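You operate a simulated robot arm through the tools that you are given. There is no shell and no other tool.

The job below is to be done with a simulated robot arm. You get a single attempt, and the scene is never put back.

JOB
The container in the orange frame is not plugged in: switch off, plug in, lock it, switch on again.
Fine: at the cold rack; watch till the lamp on its roof lights. The other containers, switches, sliders and plugs stay as they are.

It is judged by the outcome, as a careful person would: the job done as asked, and still so three seconds after it is handed in. It fails if anything else is knocked over, pushed out of place, dropped, spilled or broken.

ROBOT AND FRAMES
A 7-joint arm with a two-finger parallel gripper, fixed in place. Base frame: the origin is at the foot of the arm, x ahead of it, y to its left, z up. Units: m, degrees, N and s.
Its first joint turns from -149.0 to 149.0 degrees. Payload 3.43 kg.
The tool frame sits at the grasp point between the pads (the TCP): z along the fingers, y along the line on which they close. The tips reach 0.03 m beyond it. Largest opening 0.094 m; finger width 0.028, thickness 0.01; the body of the gripper, 0.05 by 0.096 m, starts 0.055 m behind the TCP.
Orientation is that of the tool frame in the base frame, as a unit quaternion [w, x, y, z]. With the fingers straight down and closing along the base's y, the tool's x points along the base's -x, its y along +y and its z along -z.

CONTROLS
- The arm moves only by the tool step_arm. Its argument "plan" is a list of rows, each a list of 7 numbers: the shift along the base's x, y, z in m, then the turn, a rotation vector about the base's x, y, z in degrees, then the finger opening in m, from 0 to 0.094. In form: [[dx, dy, dz, wx, wy, wz, hand], ...]. A call has 1 to 20 rows; each row is the pose to reach, as a shift and turn from the pose commanded when the call began. Each row takes 0.2 s and may step no farther than 0.05 m and 8.6 degrees from the row before; otherwise, or with a gripper value out of range, the whole call is refused. Where a pose cannot be reached the arm comes as near as it can. A force on the tool above 40 N (or 10 N above the force at the start of the call, whichever is more), or a blocked arm, ends the call early, and 0.2 s more pass. Each finger travels about 0.045 m/s and halts on what it meets, pressing with about 36 N; the grip force reading is that of the motor and also rises with nothing between the fingers. The clock runs only during rows and for 0.2 s after the last one: add rows that repeat a pose to give the fingers time. It gives the time, the measured TCP pose, the force on the tool (base axes), the opening and the grip force at its end, in the units of the frame above (readings bear some noise), with the torque about the TCP (base axes, N m) and any sound that the robot's microphone picked up.
- Cameras (640 x 400 px; columns grow to the right, rows downward): "scene" is fixed at [0.3994, 0.6512, 1.4971]; the picture's right is [0.09, -1.00, 0.00], its down [-0.85, -0.08, -0.53] and it looks along [0.52, 0.05, -0.85] (base axes); focal length 230 px, centre (320, 200). "wrist" rides on the gripper at [0.076, 0.014, -0.103] in the tool frame; the picture's right is [-0.18, 0.98, 0.00], its down [-0.75, -0.14, -0.64] and it looks along [-0.63, -0.12, 0.77] (tool axes); focal length 243 px, centre (320, 200). There is no depth. A picture from a camera that has moved, and an enlarged one, comes with that camera's place and axes in the base frame and with its lens.
- capture(camera): a new picture of that camera. It takes no simulated time.
- close_up(camera, box): a new picture of the part [left, top, right, bottom] of that camera's present view, enlarged. It takes no simulated time.
- job_done(): hands the job in; it is judged then, once.

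Places have to be worked out from the pictures, the camera data and where the tool is seen. Open the gripper and draw the arm clear of the work before you hand the job in, unless the task says otherwise.

The tools are called after ">>>" as a command line: name --pt "numbers of a row" for each row, then --argument value for the rest, lists and objects as JSON in quotes. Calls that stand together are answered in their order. step_arm: Moves the arm, as the interface text tells. Its arguments: {"type":"object","properties":{"plan":{"type":"array"}},"required":["plan"]} The other tools are called the same way: capture (camera) takes a picture; close_up (camera, box) takes an enlarged picture of a part of a camera's view; job_done () hands the job in.

At the start:

```text
time_s: 0.0
tcp_pos: [0.8887, 0.4311, 1.0926]
ee_rot: [0.001, 0.0, 1.0, 0.001]
force: [0.5, 0.4, -0.7]
torque: [0.0, 0.02, 0.0]
finger_gap: 0.094
finger_force: 0.0
```

scene: 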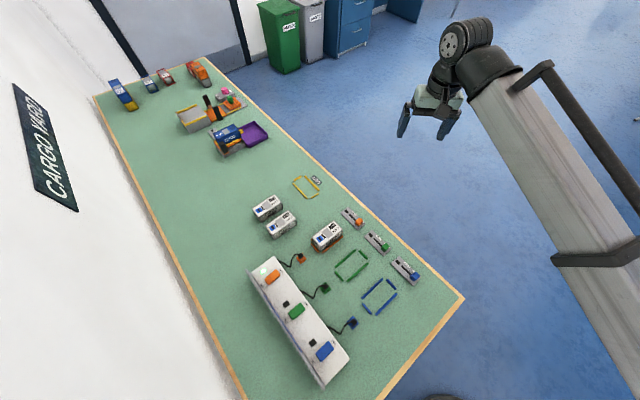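
wrist: 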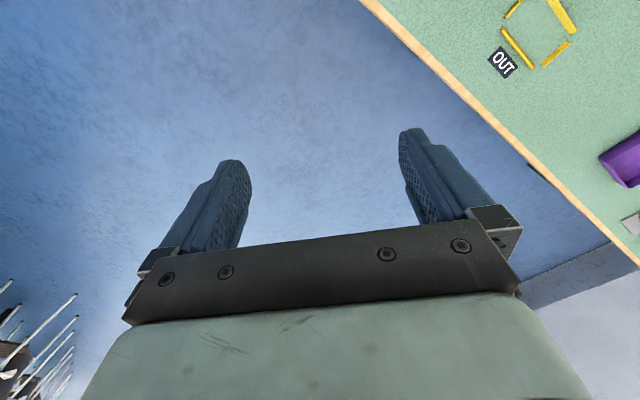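

The scene shows a table with a rack, three plugs (orange, green, blue), and a container in an orange frame. I'll take enlarged views to understand the details.

>>> close_up --camera "scene" --box '[240, 180, 400, 280]'

>>> close_up --camera "scene" --box '[240, 240, 400, 390]'

>>> close_up --camera "scene" --box '[300, 190, 440, 290]'

```text
4.00 times, centred on (320, 230) of scene
camera zoom: at [0.3994, 0.6512, 1.4971], right [0.09, -1.0, 0.0], down [-0.85, -0.08, -0.53], along [0.52, 0.05, -0.85], focal length 921 px, centre (320, 80)
```

zoom: 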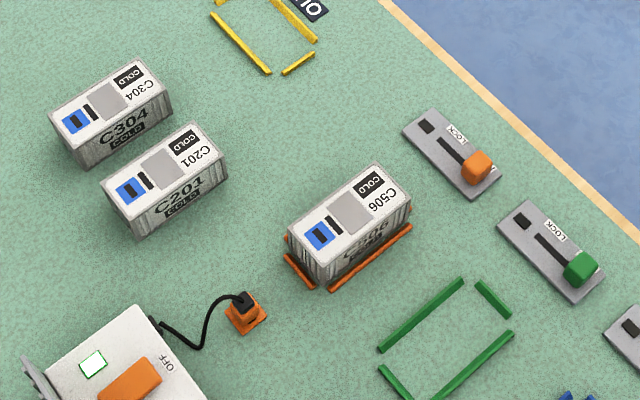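

```text
2.67 times, centred on (320, 315) of scene
camera zoom: at [0.3994, 0.6512, 1.4971], right [0.09, -1.0, 0.0], down [-0.85, -0.08, -0.53], along [0.52, 0.05, -0.85], focal length 614 px, centre (320, -107)
```

zoom: 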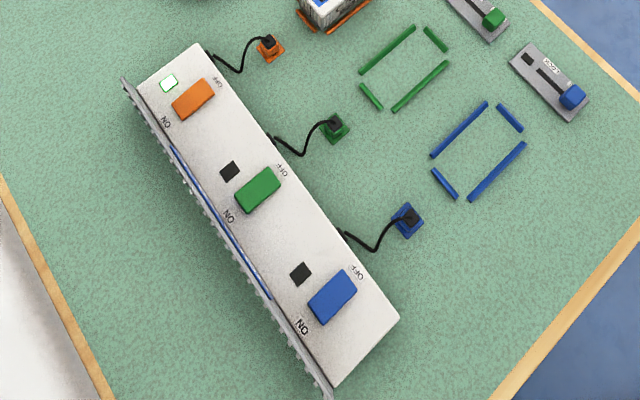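

```text
4.00 times, centred on (370, 240) of scene
camera zoom: at [0.3994, 0.6512, 1.4971], right [0.09, -1.0, 0.0], down [-0.85, -0.08, -0.53], along [0.52, 0.05, -0.85], focal length 921 px, centre (120, 40)
```

zoom: 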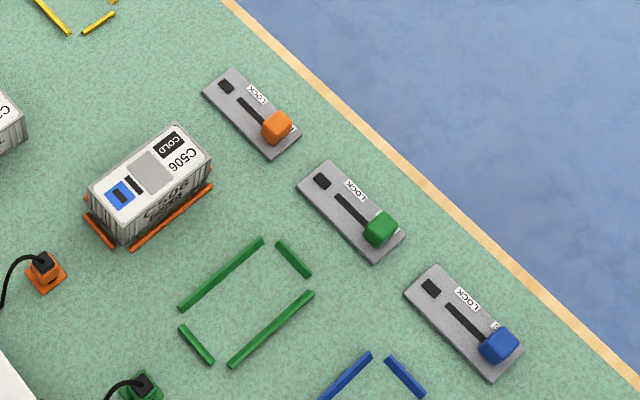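

From triangulating the OUT label in both views, the table top is at about z=0.75. The orange container is near (0.70,0.66), the plug near (0.62,0.74) and the rack switch near (0.54,0.80). I'll move above the work with the tool yawed so the wrist camera looks outward over it.

>>> step_arm --pt "-0.036 0.021 -0.005 0 0 6 0.094" --pt "-0.072 0.042 -0.01 0 0 12 0.094" --pt "-0.108 0.063 -0.02 0 0 18 0.094" --pt "-0.144 0.084 -0.03 0 0 24 0.094" --pt "-0.18 0.105 -0.04 0 0 30 0.094" --pt "-0.216 0.126 -0.05 0 0 36 0.094" --pt "-0.252 0.147 -0.06 0 0 42 0.094" --pt "-0.28 0.16 -0.07 0 0 45 0.094" --pt "-0.3 0.17 -0.08 0 0 45 0.094"

```text
time_s: 2.0
tcp_pos: [0.5873, 0.5999, 1.0123]
ee_rot: [0.001, -0.383, 0.924, 0.0]
force: [0.0, 0.4, -0.5]
torque: [0.01, 0.02, 0.0]
finger_gap: 0.0938
finger_force: 0.0
```

Arrived as planned; now a wrist picture.

>>> capture --camera "wrist"

>>> capture --camera "scene"

```text
taken
camera wrist: at [0.5241, 0.5577, 1.1136], right [-0.57, 0.82, 0.0], down [0.63, 0.43, 0.64], along [0.53, 0.36, -0.77], focal length 243 px, centre (320, 200)
```

wrist: 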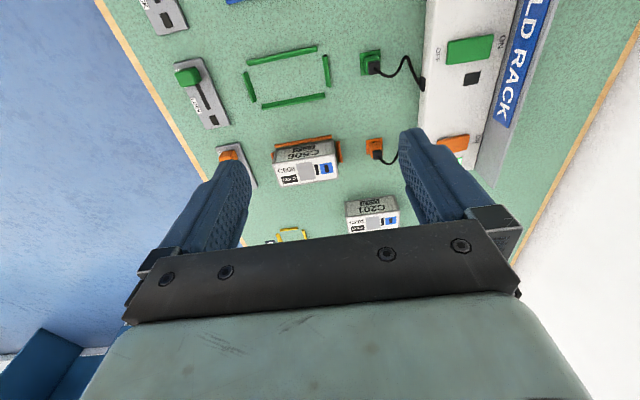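

```text
taken
```

scene: 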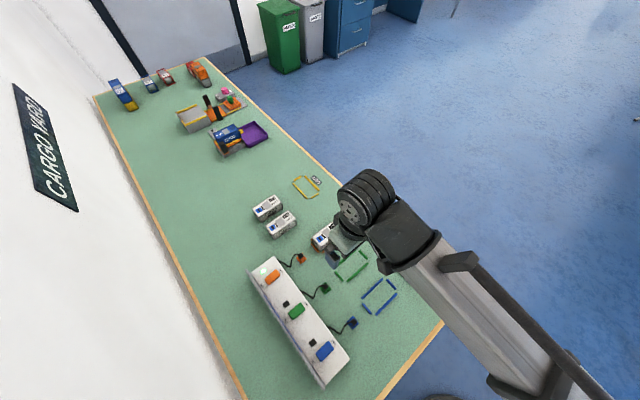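

The view is upside-down, but it shows the whole station. I'll enlarge the orange parts.

>>> close_up --camera "wrist" --box '[250, 120, 410, 220]'

>>> close_up --camera "wrist" --box '[350, 30, 510, 180]'

>>> close_up --camera "wrist" --box '[160, 40, 340, 200]'

```text
4.00 times, centred on (330, 170) of wrist
camera zoom: at [0.5241, 0.5577, 1.1136], right [-0.57, 0.82, 0.0], down [0.63, 0.43, 0.64], along [0.53, 0.36, -0.77], focal length 970 px, centre (280, 320)
```

zoom: 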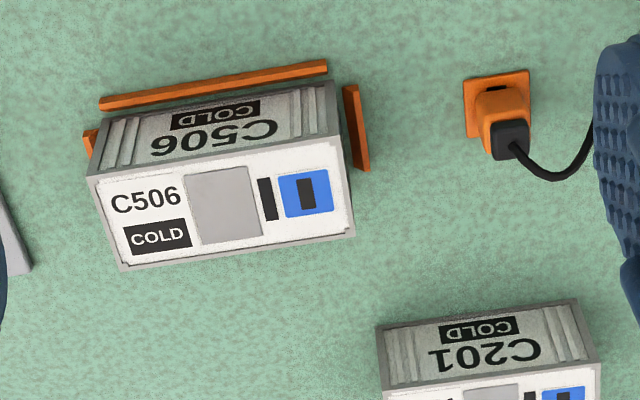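

```text
2.67 times, centred on (430, 105) of wrist
camera zoom: at [0.5241, 0.5577, 1.1136], right [-0.57, 0.82, 0.0], down [0.63, 0.43, 0.64], along [0.53, 0.36, -0.77], focal length 647 px, centre (27, 453)
```

zoom: 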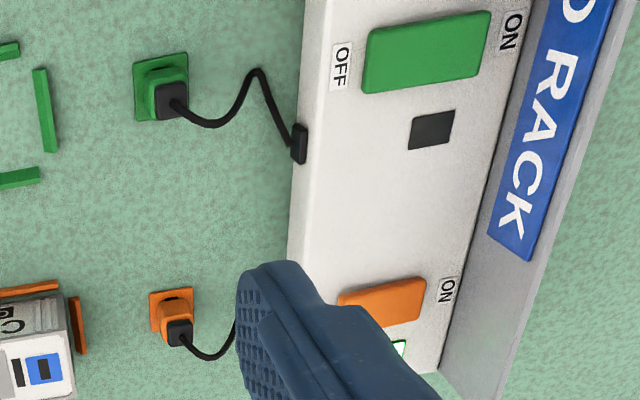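

```text
2.50 times, centred on (250, 120) of wrist
camera zoom: at [0.5241, 0.5577, 1.1136], right [-0.57, 0.82, 0.0], down [0.63, 0.43, 0.64], along [0.53, 0.36, -0.77], focal length 606 px, centre (495, 400)
```

zoom: 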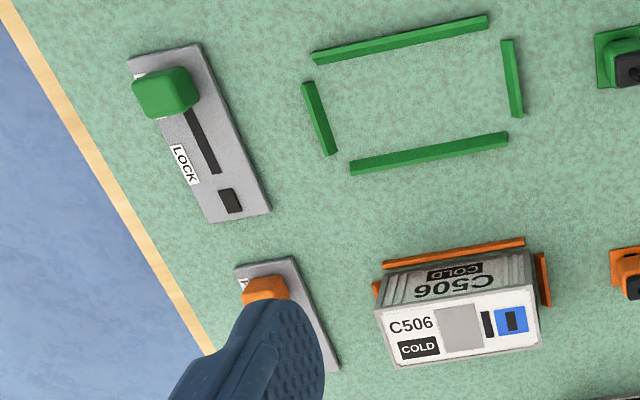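

Plug is parked near (0.627,0.736) with its top at about z 0.778, and the roof socket is near (0.683,0.677,0.80). The rack is low, with its top at about z 0.775. I'll move lower for a closer look at the plug, switch and socket.

>>> step_arm --pt "-0.01 0.02 -0.03 0 0 0 0.094" --pt "-0.02 0.04 -0.06 0 0 0 0.094" --pt "-0.03 0.06 -0.09 0 0 0 0.094" --pt "-0.035 0.08 -0.12 0 0 0 0.094" --pt "-0.035 0.08 -0.12 0 0 0 0.094"

>>> capture --camera "wrist"

```text
time_s: 3.2
tcp_pos: [0.5527, 0.6789, 0.8924]
ee_rot: [0.001, -0.383, 0.924, 0.0]
force: [0.2, 0.1, -0.4]
torque: [0.01, 0.0, 0.04]
finger_gap: 0.0941
finger_force: 0.0
```

```text
taken
camera wrist: at [0.4892, 0.6371, 0.9943], right [-0.56, 0.83, 0.0], down [0.63, 0.43, 0.64], along [0.53, 0.36, -0.77], focal length 243 px, centre (320, 200)
```

wrist: 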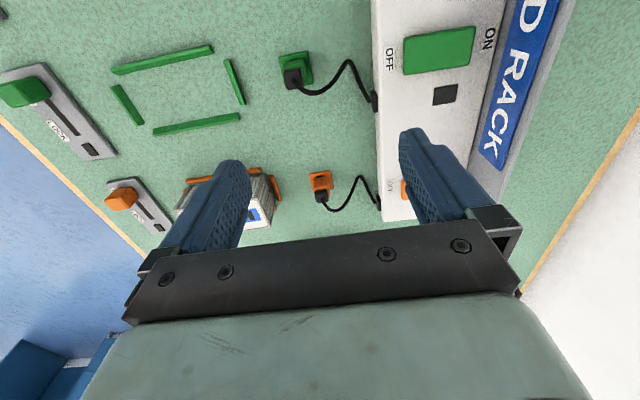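

>>> close_up --camera "wrist" --box '[260, 150, 390, 230]'

>>> close_up --camera "wrist" --box '[370, 10, 500, 110]'

>>> close_up --camera "wrist" --box '[100, 160, 280, 240]'

```text
4.92 times, centred on (325, 190) of wrist
camera zoom: at [0.4892, 0.6371, 0.9943], right [-0.56, 0.83, 0.0], down [0.63, 0.43, 0.64], along [0.53, 0.36, -0.77], focal length 1194 px, centre (295, 249)
```

zoom: 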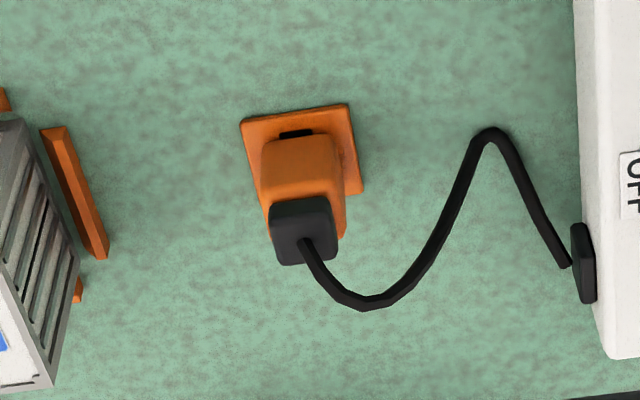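

```text
4.00 times, centred on (435, 60) of wrist
camera zoom: at [0.4892, 0.6371, 0.9943], right [-0.56, 0.83, 0.0], down [0.63, 0.43, 0.64], along [0.53, 0.36, -0.77], focal length 970 px, centre (-140, 760)
```

zoom: 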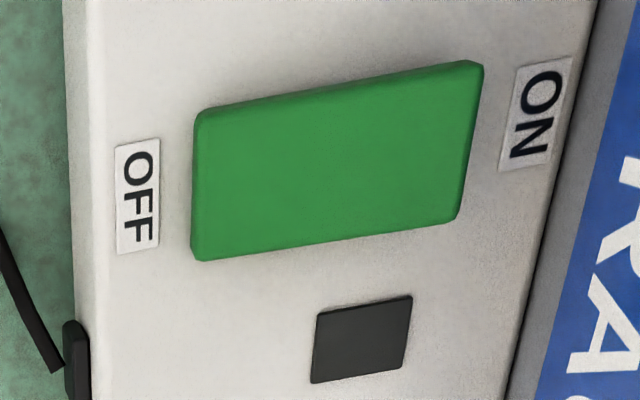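

```text
3.56 times, centred on (190, 200) of wrist
camera zoom: at [0.4892, 0.6371, 0.9943], right [-0.56, 0.83, 0.0], down [0.63, 0.43, 0.64], along [0.53, 0.36, -0.77], focal length 863 px, centre (782, 200)
```

zoom: 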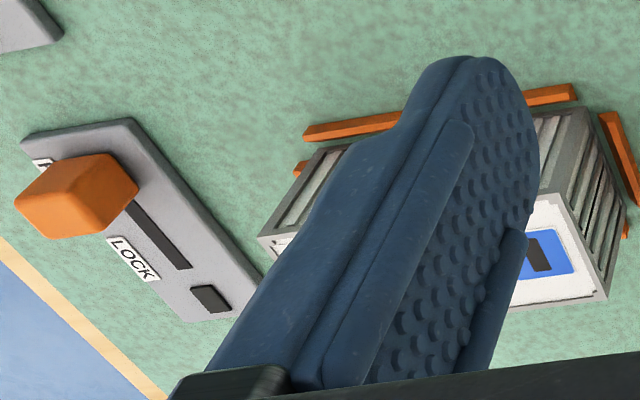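

The orange switch is hidden behind the right finger. I'll move outward and up so the switch, plug and socket show above the fingertips in a steeper view.

>>> step_arm --pt "0.02 0.02 0.02 0 0 0 0.094" --pt "0.04 0.04 0.04 0 0 0 0.094" --pt "0.06 0.06 0.05 0 0 0 0.094" --pt "0.06 0.06 0.05 0 0 0 0.094"

>>> capture --camera "wrist"

>>> close_up --camera "wrist" --box '[340, 40, 500, 140]'

>>> close_up --camera "wrist" --box '[200, 70, 360, 170]'

>>> close_up --camera "wrist" --box '[60, 60, 220, 190]'

```text
time_s: 4.2
tcp_pos: [0.6134, 0.7403, 0.9426]
ee_rot: [-0.001, -0.383, 0.924, 0.001]
force: [-0.2, -0.1, 0.3]
torque: [-0.03, 0.01, -0.01]
finger_gap: 0.0943
finger_force: 0.0
```

```text
taken
camera wrist: at [0.5488, 0.6978, 1.0438], right [-0.56, 0.83, 0.0], down [0.63, 0.43, 0.64], along [0.53, 0.36, -0.77], focal length 243 px, centre (320, 200)
```

wrist: 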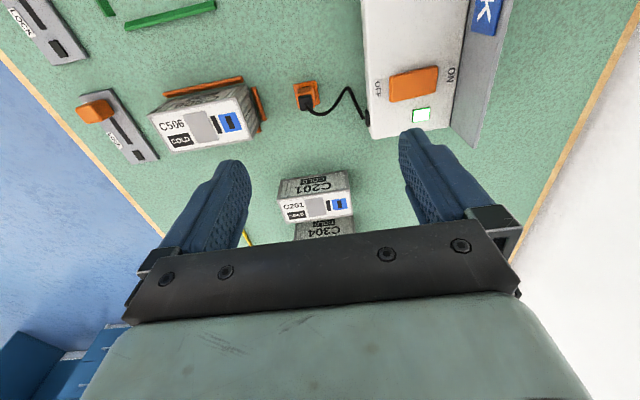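

```text
4.00 times, centred on (420, 90) of wrist
camera zoom: at [0.5488, 0.6978, 1.0438], right [-0.56, 0.83, 0.0], down [0.63, 0.43, 0.64], along [0.53, 0.36, -0.77], focal length 970 px, centre (-80, 640)
```

zoom: 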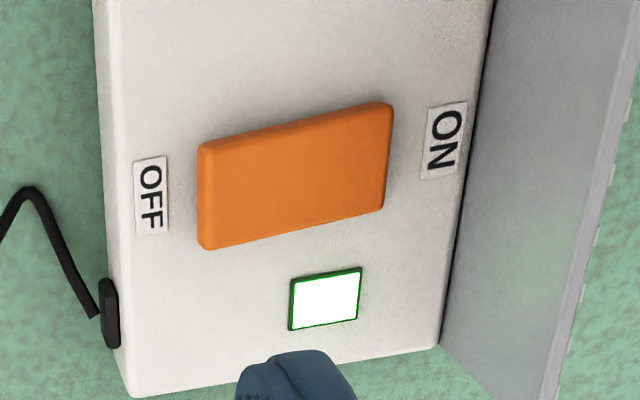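

```text
4.00 times, centred on (280, 120) of wrist
camera zoom: at [0.5488, 0.6978, 1.0438], right [-0.56, 0.83, 0.0], down [0.63, 0.43, 0.64], along [0.53, 0.36, -0.77], focal length 970 px, centre (480, 520)
```

zoom: 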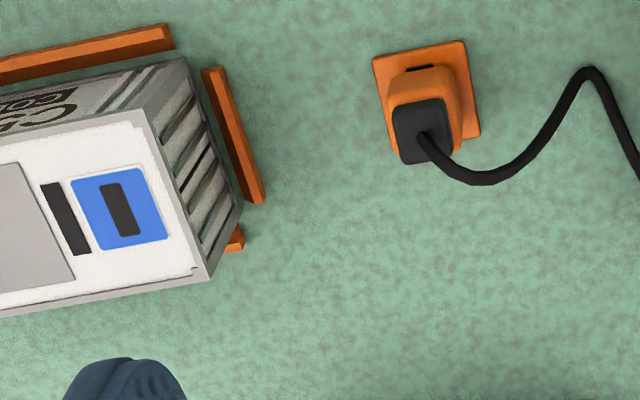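

```text
3.08 times, centred on (140, 125) of wrist
camera zoom: at [0.5488, 0.6978, 1.0438], right [-0.56, 0.83, 0.0], down [0.63, 0.43, 0.64], along [0.53, 0.36, -0.77], focal length 746 px, centre (874, 431)
```

zoom: 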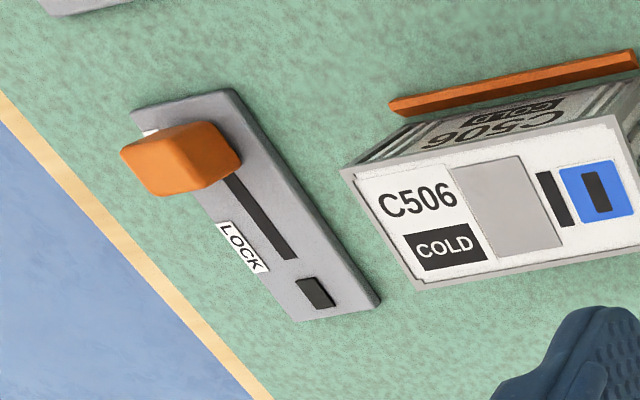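

The orange rocker centre works out at about (0.551,0.808,0.795), with the OFF edge midpoint near (0.567,0.793). The panel behind it tops out around z=0.85, below the gripper body while pressing. I'll close the fingers and hover above the OFF half.

>>> step_arm --pt "-0.018 0.019 0 0 0 0 0.04" --pt "-0.035 0.038 0 0 0 0 0.0" --pt "-0.0532 0.0576 0 0 0 0 0.0" --pt "-0.0532 0.0576 -0.02 0 0 0 0.0" --pt "-0.0532 0.0576 -0.05 0 0 0 0.0" --pt "-0.0532 0.0576 -0.08 0 0 0 0.0" --pt "-0.0532 0.0576 -0.092 0 0 0 0.0" --pt "-0.0532 0.0576 -0.092 0 0 0 0.0"

>>> capture --camera "wrist"

>>> close_up --camera "scene" --box '[230, 230, 330, 310]'

```text
time_s: 6.0
tcp_pos: [0.5598, 0.7984, 0.8503]
ee_rot: [0.001, -0.382, 0.924, 0.0]
force: [0.9, -0.7, 0.4]
torque: [-0.05, -0.02, -0.01]
finger_gap: 0.0
finger_force: 33.6
```

```text
taken
camera wrist: at [0.4961, 0.7568, 0.9515], right [-0.56, 0.83, 0.0], down [0.63, 0.43, 0.64], along [0.53, 0.36, -0.77], focal length 243 px, centre (320, 200)
```

wrist: 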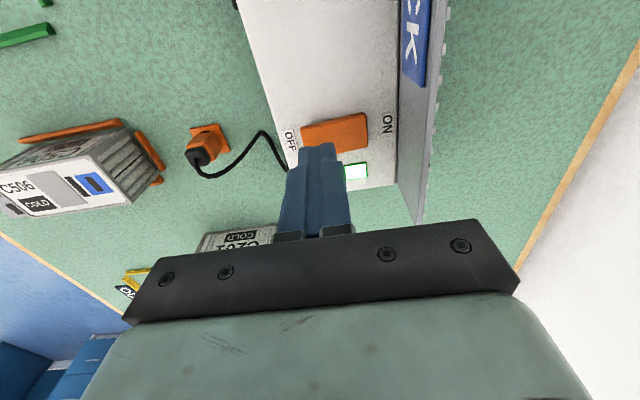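

```text
5.00 times, centred on (280, 270) of scene
camera zoom: at [0.3994, 0.6512, 1.4971], right [0.09, -1.0, 0.0], down [-0.85, -0.08, -0.53], along [0.52, 0.05, -0.85], focal length 1151 px, centre (520, -150)
```

zoom: 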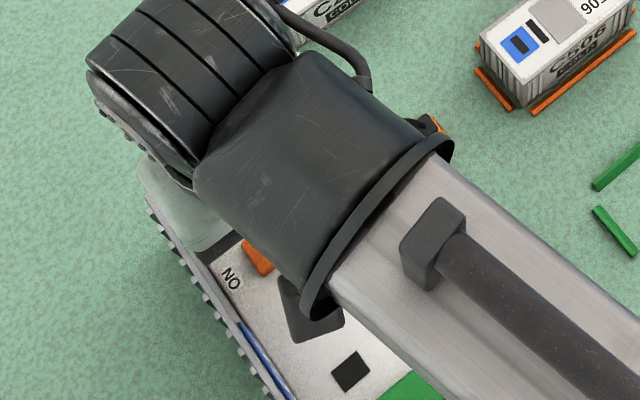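

The tip sits above the OFF half of the rocker, about 9 mm inside its OFF edge. I'll press down gently in small steps.

>>> step_arm --pt "0 0 -0.008 0 0 0 0.0" --pt "0 0 -0.014 0 0 0 0.0" --pt "0 0 -0.018 0 0 0 0.0" --pt "0 0 -0.021 0 0 0 0.0" --pt "0 0 -0.023 0 0 0 0.0" --pt "0 0 -0.025 0 0 0 0.0"

>>> close_up --camera "wrist" --box '[260, 90, 420, 190]'

```text
time_s: 7.4
tcp_pos: [0.5601, 0.7987, 0.8306]
ee_rot: [0.001, -0.382, 0.924, 0.001]
force: [3.9, -0.6, 36.2]
torque: [0.09, 0.23, -0.03]
finger_gap: 0.0
finger_force: 33.1
```

```text
4.00 times, centred on (340, 140) of wrist
camera zoom: at [0.497, 0.7555, 0.9309], right [-0.56, 0.83, 0.0], down [0.63, 0.43, 0.65], along [0.53, 0.37, -0.76], focal length 970 px, centre (240, 440)
```

zoom: 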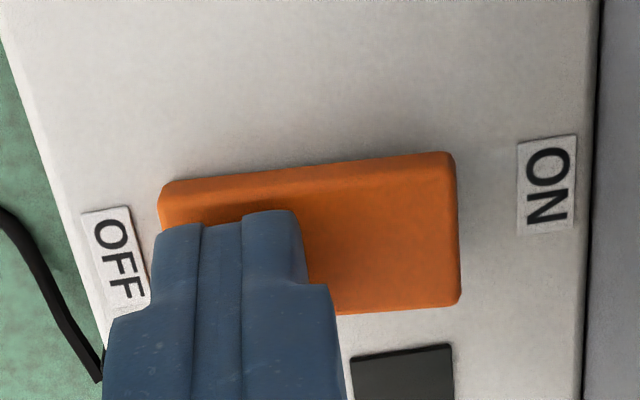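

The rack lamp has gone dark, so the rocker has switched to OFF. I'll lift off and move toward a spot above the plug while opening the fingers.

>>> step_arm --pt "0 0 0.02 0 0 0 0.0" --pt "0 0 0.06 0 0 0 0.0" --pt "0.005 -0.01 0.1 0 0 0 0.0" --pt "0.02 -0.04 0.115 0 0 0 0.03" --pt "0.035 -0.07 0.115 0 0 0 0.05" --pt "0.035 -0.085 0.115 0 0 0 0.06" --pt "0.035 -0.085 0.115 0 0 0 0.06"

>>> capture --camera "wrist"

>>> close_up --camera "wrist" --box '[360, 20, 520, 120]'

>>> close_up --camera "wrist" --box '[180, 70, 380, 200]'

```text
time_s: 9.0
tcp_pos: [0.5934, 0.7143, 0.9405]
ee_rot: [0.0, -0.383, 0.924, 0.0]
force: [0.4, 0.2, 0.4]
torque: [0.0, 0.01, 0.0]
finger_gap: 0.0597
finger_force: 0.1
```

```text
taken
camera wrist: at [0.5304, 0.6713, 1.0428], right [-0.56, 0.83, 0.0], down [0.63, 0.43, 0.64], along [0.53, 0.36, -0.77], focal length 243 px, centre (320, 200)
```

wrist: 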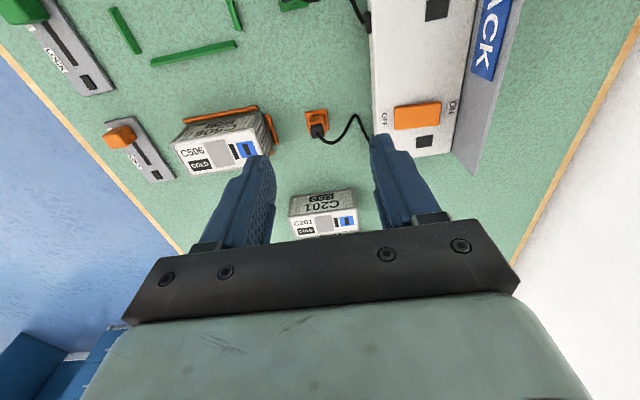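

```text
4.00 times, centred on (440, 70) of wrist
camera zoom: at [0.5304, 0.6713, 1.0428], right [-0.56, 0.83, 0.0], down [0.63, 0.43, 0.64], along [0.53, 0.36, -0.77], focal length 970 px, centre (-160, 720)
```

zoom: 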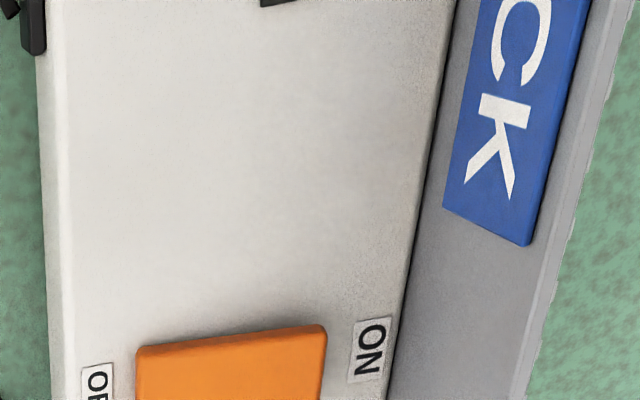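

```text
3.08 times, centred on (280, 135) of wrist
camera zoom: at [0.5304, 0.6713, 1.0428], right [-0.56, 0.83, 0.0], down [0.63, 0.43, 0.64], along [0.53, 0.36, -0.77], focal length 746 px, centre (443, 400)
```

zoom: 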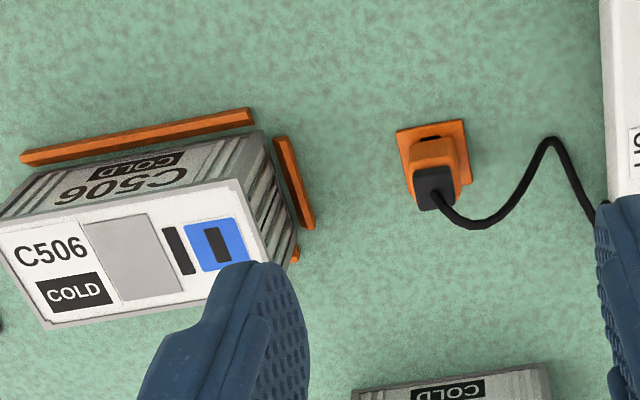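

The rack lamp is dark (OFF). The plug centre is at about (0.629,0.735). I'll go above it with the fingers part open, stop at about z=0.84 and check the alignment.

>>> step_arm --pt "0.0335 0.0215 0 0 0 0 0.055" --pt "0.0335 0.0215 -0.04 0 0 0 0.055" --pt "0.0335 0.0215 -0.08 0 0 0 0.055" --pt "0.0335 0.0215 -0.1 0 0 0 0.055" --pt "0.0335 0.0215 -0.1 0 0 0 0.055"

>>> capture --camera "wrist"

>>> close_up --camera "wrist" --box '[240, 70, 400, 200]'

```text
time_s: 10.2
tcp_pos: [0.6264, 0.7357, 0.8405]
ee_rot: [-0.001, -0.383, 0.924, 0.0]
force: [-0.2, 0.3, 0.4]
torque: [0.01, 0.01, -0.01]
finger_gap: 0.0551
finger_force: 0.0
```

```text
taken
camera wrist: at [0.5632, 0.6929, 0.9421], right [-0.56, 0.83, 0.0], down [0.63, 0.43, 0.64], along [0.53, 0.36, -0.77], focal length 243 px, centre (320, 200)
```

wrist: 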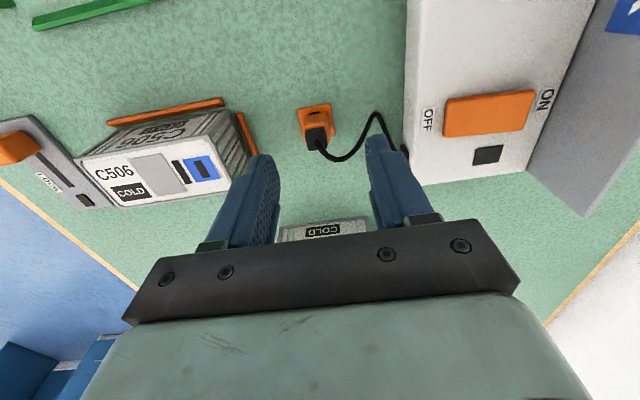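

```text
3.08 times, centred on (320, 135) of wrist
camera zoom: at [0.5632, 0.6929, 0.9421], right [-0.56, 0.83, 0.0], down [0.63, 0.43, 0.64], along [0.53, 0.36, -0.77], focal length 746 px, centre (320, 400)
```

zoom: 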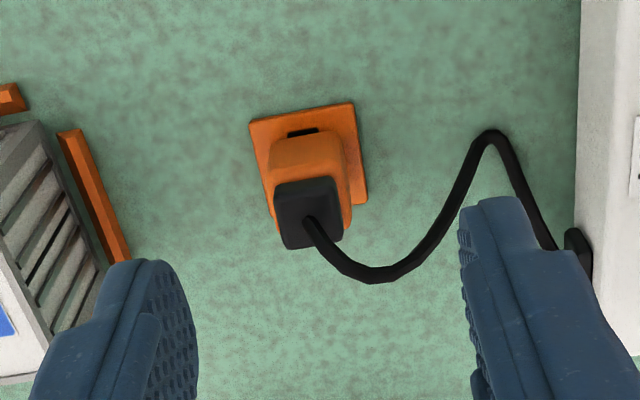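

The plug sits about 2.5 mm toward the container side of my grip centre. I'll correct for that and lower around it, stopping with the tips just above the parking plate.

>>> step_arm --pt "0.0018 -0.0018 -0.015 0 0 0 0.05" --pt "0.0018 -0.0018 -0.03 0 0 0 0.05" --pt "0.0018 -0.0018 -0.042 0 0 0 0.05" --pt "0.0018 -0.0018 -0.0515 0 0 0 0.05" --pt "0.0018 -0.0018 -0.0515 0 0 0 0.05"

>>> capture --camera "wrist"

>>> close_up --camera "wrist" --box '[240, 70, 400, 200]'

```text
time_s: 11.4
tcp_pos: [0.631, 0.7338, 0.7898]
ee_rot: [0.001, -0.382, 0.924, 0.001]
force: [1.1, 0.8, 17.3]
torque: [-0.18, 0.11, 0.01]
finger_gap: 0.05
finger_force: 0.1
```

```text
taken
camera wrist: at [0.5671, 0.6909, 0.8916], right [-0.56, 0.83, 0.0], down [0.63, 0.43, 0.64], along [0.53, 0.36, -0.77], focal length 243 px, centre (320, 200)
```

wrist: 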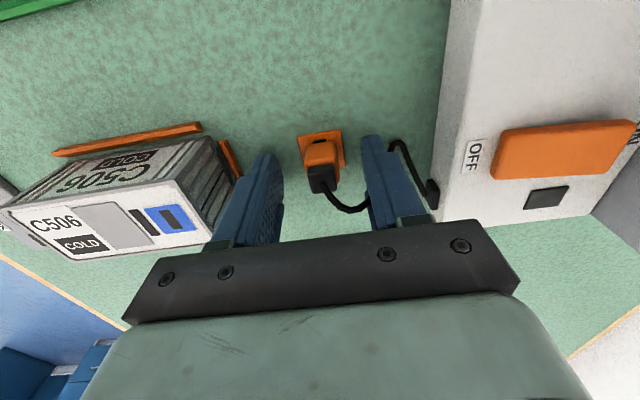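

```text
3.08 times, centred on (320, 135) of wrist
camera zoom: at [0.5671, 0.6909, 0.8916], right [-0.56, 0.83, 0.0], down [0.63, 0.43, 0.64], along [0.53, 0.36, -0.77], focal length 746 px, centre (320, 400)
```

zoom: 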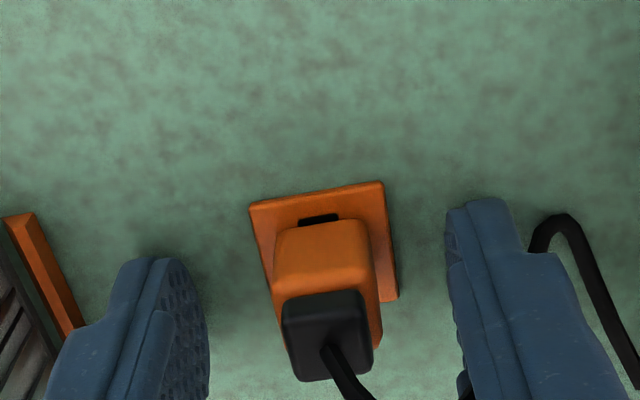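

Both tips are touching the table (17 N), so the table surface is about z=0.76. The plug is centred between the fingers. I'll raise about 7 mm to clear the plate and close on the plug body.

>>> step_arm --pt "0 0 0.007 0 0 0 0.05" --pt "0 0 0.007 0 0 0 0.04" --pt "0 0 0.007 0 0 0 0.03" --pt "0 0 0.007 0 0 0 0.02" --pt "0 0 0.007 0 0 0 0.01" --pt "0 0 0.007 0 0 0 0.005" --pt "0 0 0.007 0 0 0 0.005"

>>> close_up --camera "wrist" --box '[240, 70, 400, 200]'

```text
time_s: 13.0
tcp_pos: [0.6312, 0.733, 0.7957]
ee_rot: [0.0, -0.384, 0.924, 0.0]
force: [-0.8, 0.7, 0.0]
torque: [0.02, 0.0, 0.01]
finger_gap: 0.0171
finger_force: 36.0
```

```text
3.08 times, centred on (320, 135) of wrist
camera zoom: at [0.5673, 0.6916, 0.8973], right [-0.56, 0.83, 0.0], down [0.63, 0.43, 0.64], along [0.53, 0.36, -0.77], focal length 746 px, centre (320, 400)
```

zoom: 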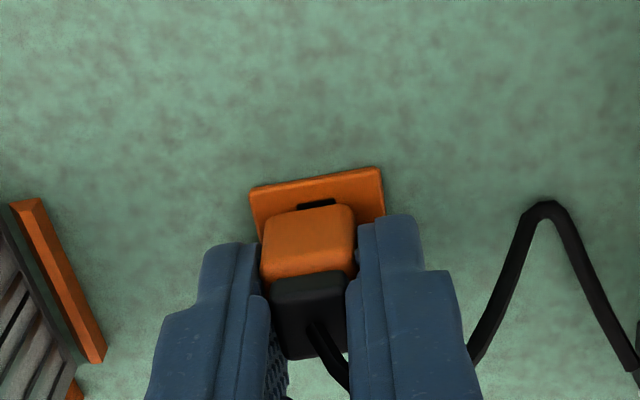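

The plug is gripped (gap 17 mm), but the plate geometry shows it sits about 6 mm toward the base from the pad centre. I'll open slightly, shift inward 6 mm and re-grip so it's centred in the pads.

>>> step_arm --pt "0 0 0 0 0 0 0.03" --pt "0 0 0 0 0 0 0.03" --pt "-0.002 -0.002 0 0 0 0 0.03" --pt "-0.0042 -0.0042 0 0 0 0 0.03" --pt "-0.0042 -0.0042 0 0 0 0 0.03"

>>> close_up --camera "wrist" --box '[240, 70, 400, 200]'

```text
time_s: 14.2
tcp_pos: [0.6277, 0.7302, 0.7954]
ee_rot: [0.0, -0.382, 0.924, 0.0]
force: [0.7, 1.2, 0.1]
torque: [0.03, 0.01, 0.01]
finger_gap: 0.0302
finger_force: 0.0
```

```text
3.08 times, centred on (320, 135) of wrist
camera zoom: at [0.5634, 0.6869, 0.898], right [-0.56, 0.83, 0.0], down [0.63, 0.43, 0.64], along [0.53, 0.36, -0.77], focal length 746 px, centre (320, 400)
```

zoom: 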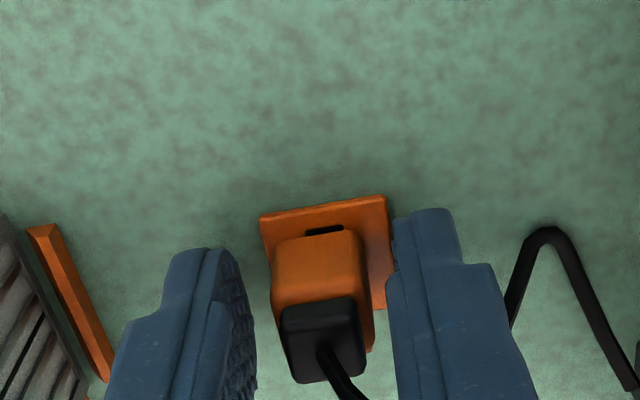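

Plug still seated, now centred along the pad width; it sits about 2 mm toward the rack from my grip line. I'll shift that much and close.

>>> step_arm --pt "-0.0016 0.0016 0 0 0 0 0.03" --pt "-0.0016 0.0016 0 0 0 0 0.02" --pt "-0.0016 0.0016 0 0 0 0 0.01" --pt "-0.0016 0.0016 0 0 0 0 0.005" --pt "-0.0016 0.0016 0 0 0 0 0.005"

>>> close_up --camera "wrist" --box '[240, 70, 400, 200]'

```text
time_s: 15.4
tcp_pos: [0.6264, 0.7323, 0.7958]
ee_rot: [-0.001, -0.383, 0.924, 0.0]
force: [-0.1, -0.1, 0.9]
torque: [0.0, 0.03, 0.01]
finger_gap: 0.0168
finger_force: 35.8
```

```text
3.08 times, centred on (320, 135) of wrist
camera zoom: at [0.562, 0.6884, 0.8976], right [-0.56, 0.83, 0.0], down [0.63, 0.43, 0.64], along [0.53, 0.36, -0.77], focal length 746 px, centre (320, 400)
```

zoom: 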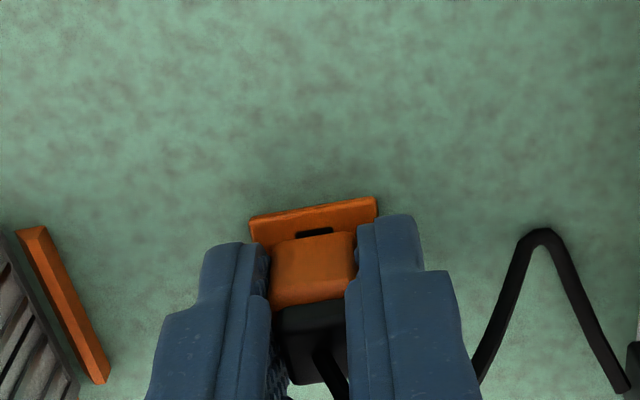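

The plug is now centred in the pads and over its slot. I'll lift straight up about 8 cm.

>>> step_arm --pt "0 0 0.005 0 0 0 0.005" --pt "0 0 0.012 0 0 0 0.005" --pt "0 0 0.025 0 0 0 0.005" --pt "0 0 0.045 0 0 0 0.005" --pt "0 0 0.065 0 0 0 0.005" --pt "0 0 0.08 0 0 0 0.005" --pt "0 0 0.08 0 0 0 0.005"

>>> capture --camera "wrist"

>>> close_up --camera "wrist" --box '[240, 70, 400, 200]'

>>> close_up --camera "wrist" --box '[80, 90, 280, 220]'

```text
time_s: 17.0
tcp_pos: [0.6244, 0.7316, 0.8769]
ee_rot: [0.0, -0.383, 0.924, 0.0]
force: [0.0, -0.3, -0.6]
torque: [0.0, -0.02, 0.02]
finger_gap: 0.0127
finger_force: 36.0
```

```text
taken
camera wrist: at [0.5606, 0.6874, 0.9785], right [-0.56, 0.83, 0.0], down [0.63, 0.43, 0.64], along [0.53, 0.36, -0.77], focal length 243 px, centre (320, 200)
```

wrist: 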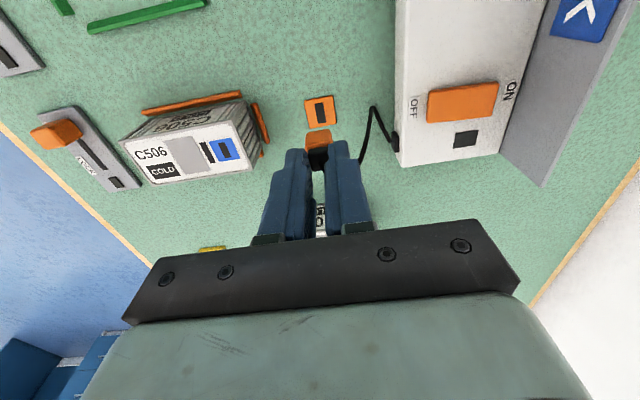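

```text
3.08 times, centred on (320, 135) of wrist
camera zoom: at [0.5606, 0.6874, 0.9785], right [-0.56, 0.83, 0.0], down [0.63, 0.43, 0.64], along [0.53, 0.36, -0.77], focal length 746 px, centre (320, 400)
```

zoom: 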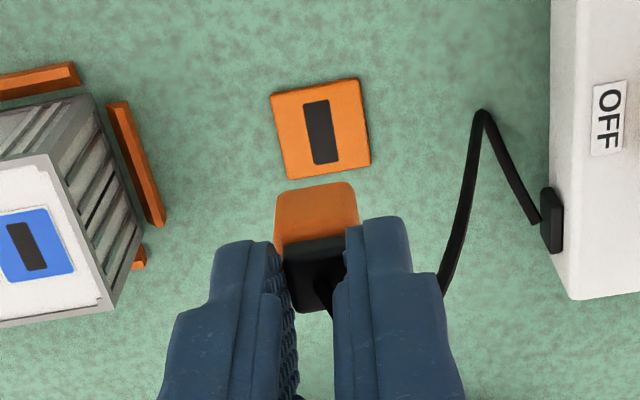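

```text
3.08 times, centred on (180, 155) of wrist
camera zoom: at [0.5606, 0.6874, 0.9785], right [-0.56, 0.83, 0.0], down [0.63, 0.43, 0.64], along [0.53, 0.36, -0.77], focal length 746 px, centre (751, 338)
```

zoom: 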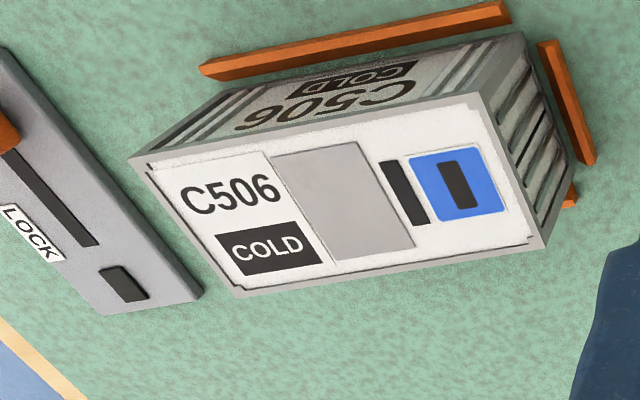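

The gap dropped from 16.8 to 12.7 mm while lifting: the body slid down and the fingers now hold the black cap. I'll look closely at how the plug hangs.

>>> close_up --camera "wrist" --box '[285, 115, 365, 185]'

>>> close_up --camera "scene" --box '[270, 210, 350, 280]'

```text
5.71 times, centred on (325, 150) of wrist
camera zoom: at [0.5606, 0.6874, 0.9785], right [-0.56, 0.83, 0.0], down [0.63, 0.43, 0.64], along [0.53, 0.36, -0.77], focal length 1386 px, centre (291, 486)
```

zoom: 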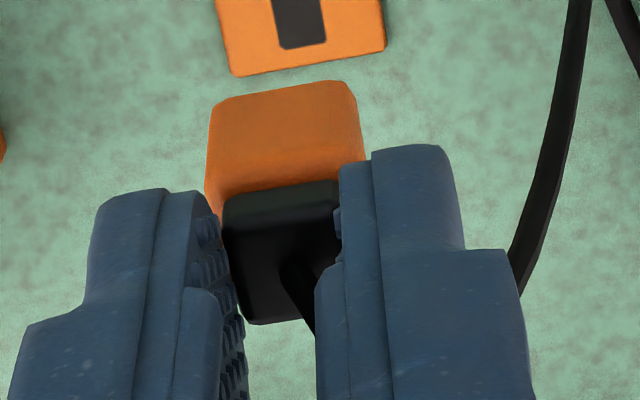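

```text
5.71 times, centred on (310, 245) of scene
camera zoom: at [0.3994, 0.6512, 1.4971], right [0.09, -1.0, 0.0], down [-0.85, -0.08, -0.53], along [0.52, 0.05, -0.85], focal length 1315 px, centre (377, -57)
```

zoom: 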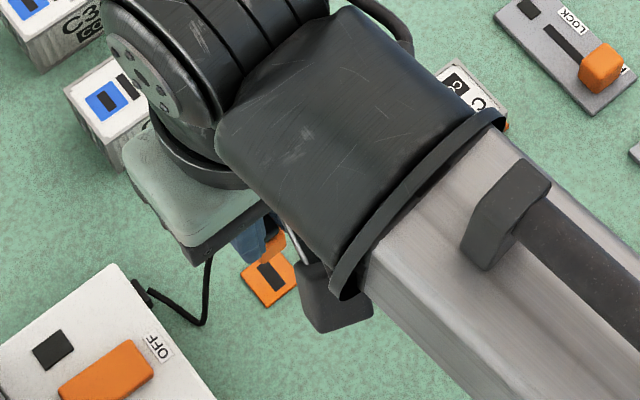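

The plug hangs upright from its cap with its bottom about 58 mm below the TCP, centred on the grip line. Pushing down will seat the fingertips on the body shoulders. I'll raise a little more and move slowly across to above the roof socket.

>>> step_arm --pt "0 0 0.01 0 0 0 0.005" --pt "0 0 0.022 0 0 0 0.005" --pt "0.008 -0.008 0.024 0 0 0 0.005" --pt "0.018 -0.018 0.024 0 0 0 0.005" --pt "0.029 -0.0285 0.024 0 0 0 0.005" --pt "0.04 -0.0395 0.024 0 0 0 0.005" --pt "0.049 -0.0485 0.024 0 0 0 0.005" --pt "0.0552 -0.0545 0.024 0 0 0 0.005" --pt "0.0552 -0.0545 0.024 0 0 0 0.005"

>>> capture --camera "wrist"

>>> close_up --camera "wrist" --box '[240, 70, 400, 190]'

>>> close_up --camera "scene" --box '[270, 190, 370, 280]'

```text
time_s: 19.0
tcp_pos: [0.6808, 0.6771, 0.9003]
ee_rot: [0.0, -0.383, 0.924, 0.0]
force: [-0.8, -0.1, -0.1]
torque: [0.01, 0.0, 0.01]
finger_gap: 0.0131
finger_force: 36.0
```

```text
taken
camera wrist: at [0.6166, 0.6344, 1.0027], right [-0.56, 0.83, 0.0], down [0.63, 0.43, 0.64], along [0.53, 0.36, -0.77], focal length 243 px, centre (320, 200)
```

wrist: 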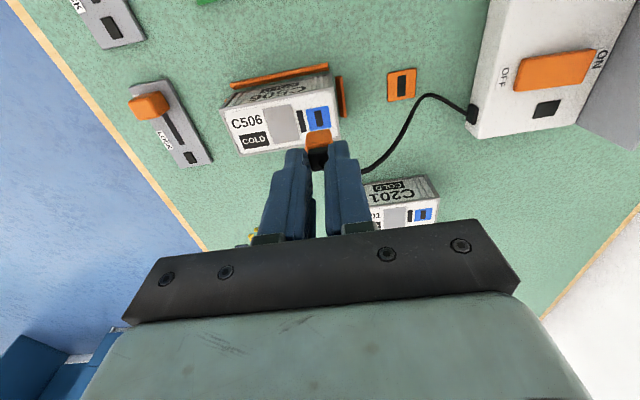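

```text
3.33 times, centred on (320, 130) of wrist
camera zoom: at [0.6166, 0.6344, 1.0027], right [-0.56, 0.83, 0.0], down [0.63, 0.43, 0.64], along [0.53, 0.36, -0.77], focal length 809 px, centre (320, 433)
```

zoom: 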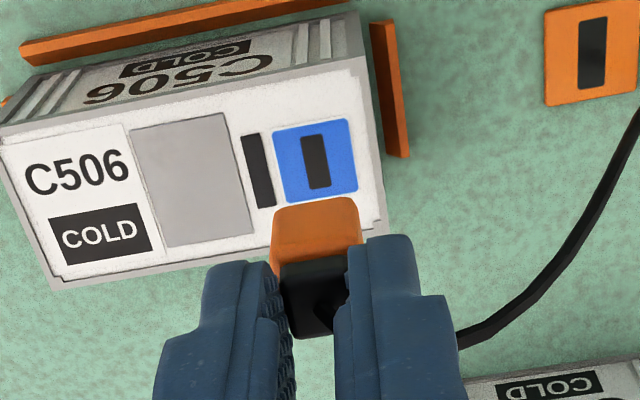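

```text
4.44 times, centred on (320, 235) of scene
camera zoom: at [0.3994, 0.6512, 1.4971], right [0.09, -1.0, 0.0], down [-0.85, -0.08, -0.53], along [0.52, 0.05, -0.85], focal length 1023 px, centre (320, 44)
```

zoom: 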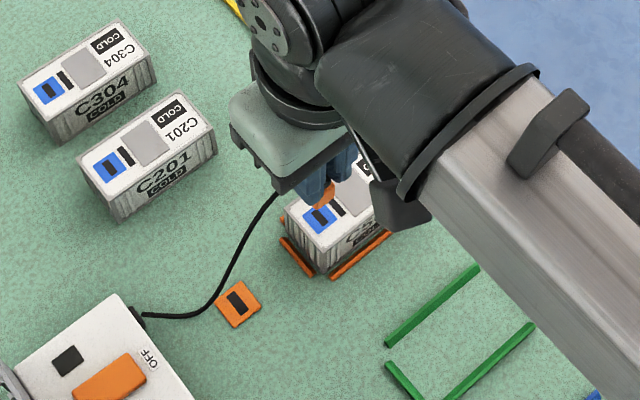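

Socket slot and TCP now agree within about 1 mm in both directions. I'll lower 20 mm and re-check the alignment.

>>> step_arm --pt "0 0 -0.007 0 0 0 0.005" --pt "0 0 -0.014 0 0 0 0.005" --pt "0 0 -0.02 0 0 0 0.005" --pt "0 0 -0.02 0 0 0 0.005"

>>> close_up --camera "wrist" --box '[270, 90, 370, 170]'

>>> close_up --camera "scene" --box '[300, 210, 360, 260]'

```text
time_s: 20.0
tcp_pos: [0.6808, 0.6761, 0.8806]
ee_rot: [0.0, -0.383, 0.924, 0.0]
force: [-0.7, -0.8, -0.9]
torque: [0.02, 0.0, 0.0]
finger_gap: 0.0127
finger_force: 36.4
```

```text
5.00 times, centred on (320, 130) of wrist
camera zoom: at [0.6168, 0.6334, 0.9826], right [-0.56, 0.83, 0.0], down [0.63, 0.43, 0.64], along [0.53, 0.36, -0.77], focal length 1213 px, centre (320, 550)
```

zoom: 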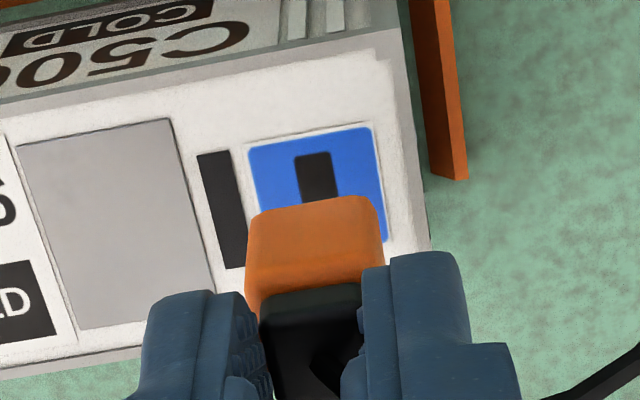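

```text
8.00 times, centred on (330, 235) of scene
camera zoom: at [0.3994, 0.6512, 1.4971], right [0.09, -1.0, 0.0], down [-0.85, -0.08, -0.53], along [0.52, 0.05, -0.85], focal length 1841 px, centre (240, -80)
```

zoom: 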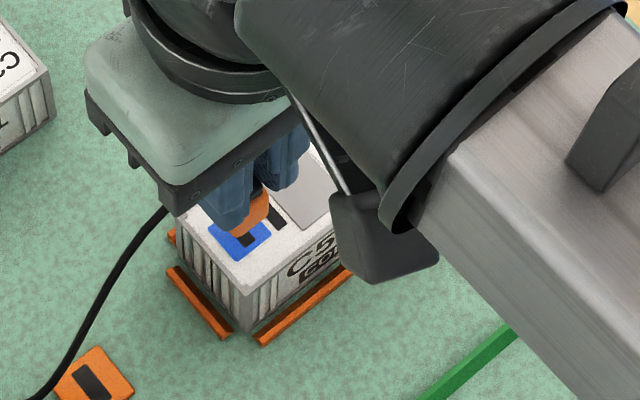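

Alignment in the image is within about 0.5 mm. I'll lower gently another 10 mm and check the force.

>>> step_arm --pt "0.0003 0.0003 -0.003 0 0 0 0.005" --pt "0.0003 0.0003 -0.006 0 0 0 0.005" --pt "0.0003 0.0003 -0.008 0 0 0 0.005" --pt "0.0003 0.0003 -0.01 0 0 0 0.005"

>>> close_up --camera "wrist" --box '[270, 90, 370, 170]'

```text
time_s: 21.0
tcp_pos: [0.6792, 0.6771, 0.8698]
ee_rot: [0.0, -0.382, 0.924, 0.0]
force: [0.2, -0.2, -0.7]
torque: [-0.01, 0.0, 0.01]
finger_gap: 0.0129
finger_force: 35.5
```

```text
5.00 times, centred on (320, 130) of wrist
camera zoom: at [0.6165, 0.6344, 0.9724], right [-0.56, 0.83, 0.0], down [0.63, 0.43, 0.64], along [0.53, 0.36, -0.77], focal length 1213 px, centre (320, 550)
```

zoom: 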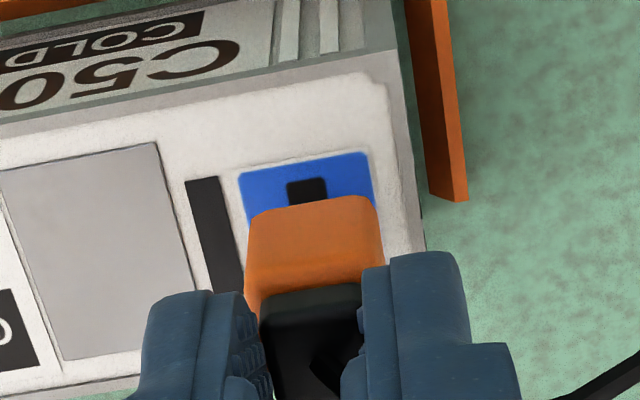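

No contact yet; the image shows the plug about 1.3 mm too far toward the rack side. I'll correct for that and lower in small steps until contact.

>>> step_arm --pt "0.0009 -0.0009 0 0 0 0 0.005" --pt "0.0009 -0.0009 -0.002 0 0 0 0.005" --pt "0.0009 -0.0009 -0.004 0 0 0 0.005" --pt "0.0009 -0.0009 -0.004 0 0 0 0.005"

>>> close_up --camera "wrist" --box '[270, 90, 370, 170]'

```text
time_s: 22.0
tcp_pos: [0.6818, 0.6765, 0.8665]
ee_rot: [0.001, -0.383, 0.924, 0.0]
force: [0.4, -0.8, -0.1]
torque: [-0.02, 0.01, -0.03]
finger_gap: 0.0127
finger_force: 35.8
```

```text
5.00 times, centred on (320, 130) of wrist
camera zoom: at [0.618, 0.633, 0.9681], right [-0.56, 0.83, 0.0], down [0.63, 0.43, 0.64], along [0.53, 0.36, -0.77], focal length 1213 px, centre (320, 550)
```

zoom: 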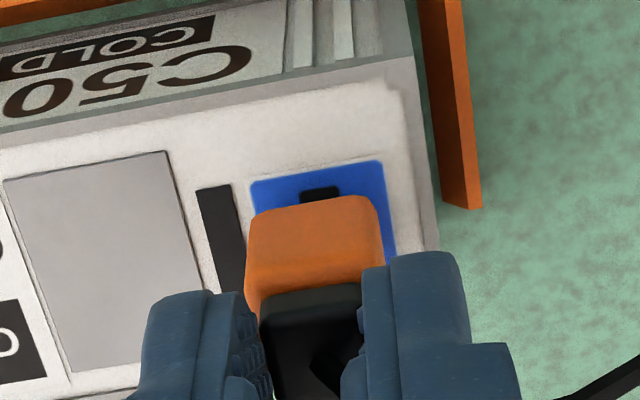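

The slot now reads about 1 mm toward the rack side of the plug. I'll make a small correction and continue down to contact.

>>> step_arm --pt "-0.0005 0.0007 0 0 0 0 0.005" --pt "-0.0005 0.0007 -0.002 0 0 0 0.005" --pt "-0.0005 0.0007 -0.004 0 0 0 0.005" --pt "-0.0005 0.0007 -0.004 0 0 0 0.005"

>>> close_up --camera "wrist" --box '[270, 90, 370, 170]'

```text
time_s: 23.0
tcp_pos: [0.6815, 0.6759, 0.8623]
ee_rot: [0.0, -0.384, 0.924, 0.0]
force: [0.2, -0.9, 0.2]
torque: [0.0, 0.01, 0.02]
finger_gap: 0.0126
finger_force: 35.8
```

```text
5.00 times, centred on (320, 130) of wrist
camera zoom: at [0.6177, 0.6334, 0.9644], right [-0.56, 0.83, 0.0], down [0.63, 0.43, 0.64], along [0.53, 0.36, -0.77], focal length 1213 px, centre (320, 550)
```

zoom: 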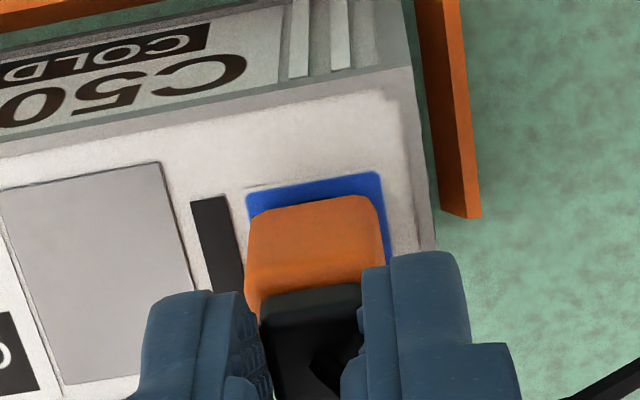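

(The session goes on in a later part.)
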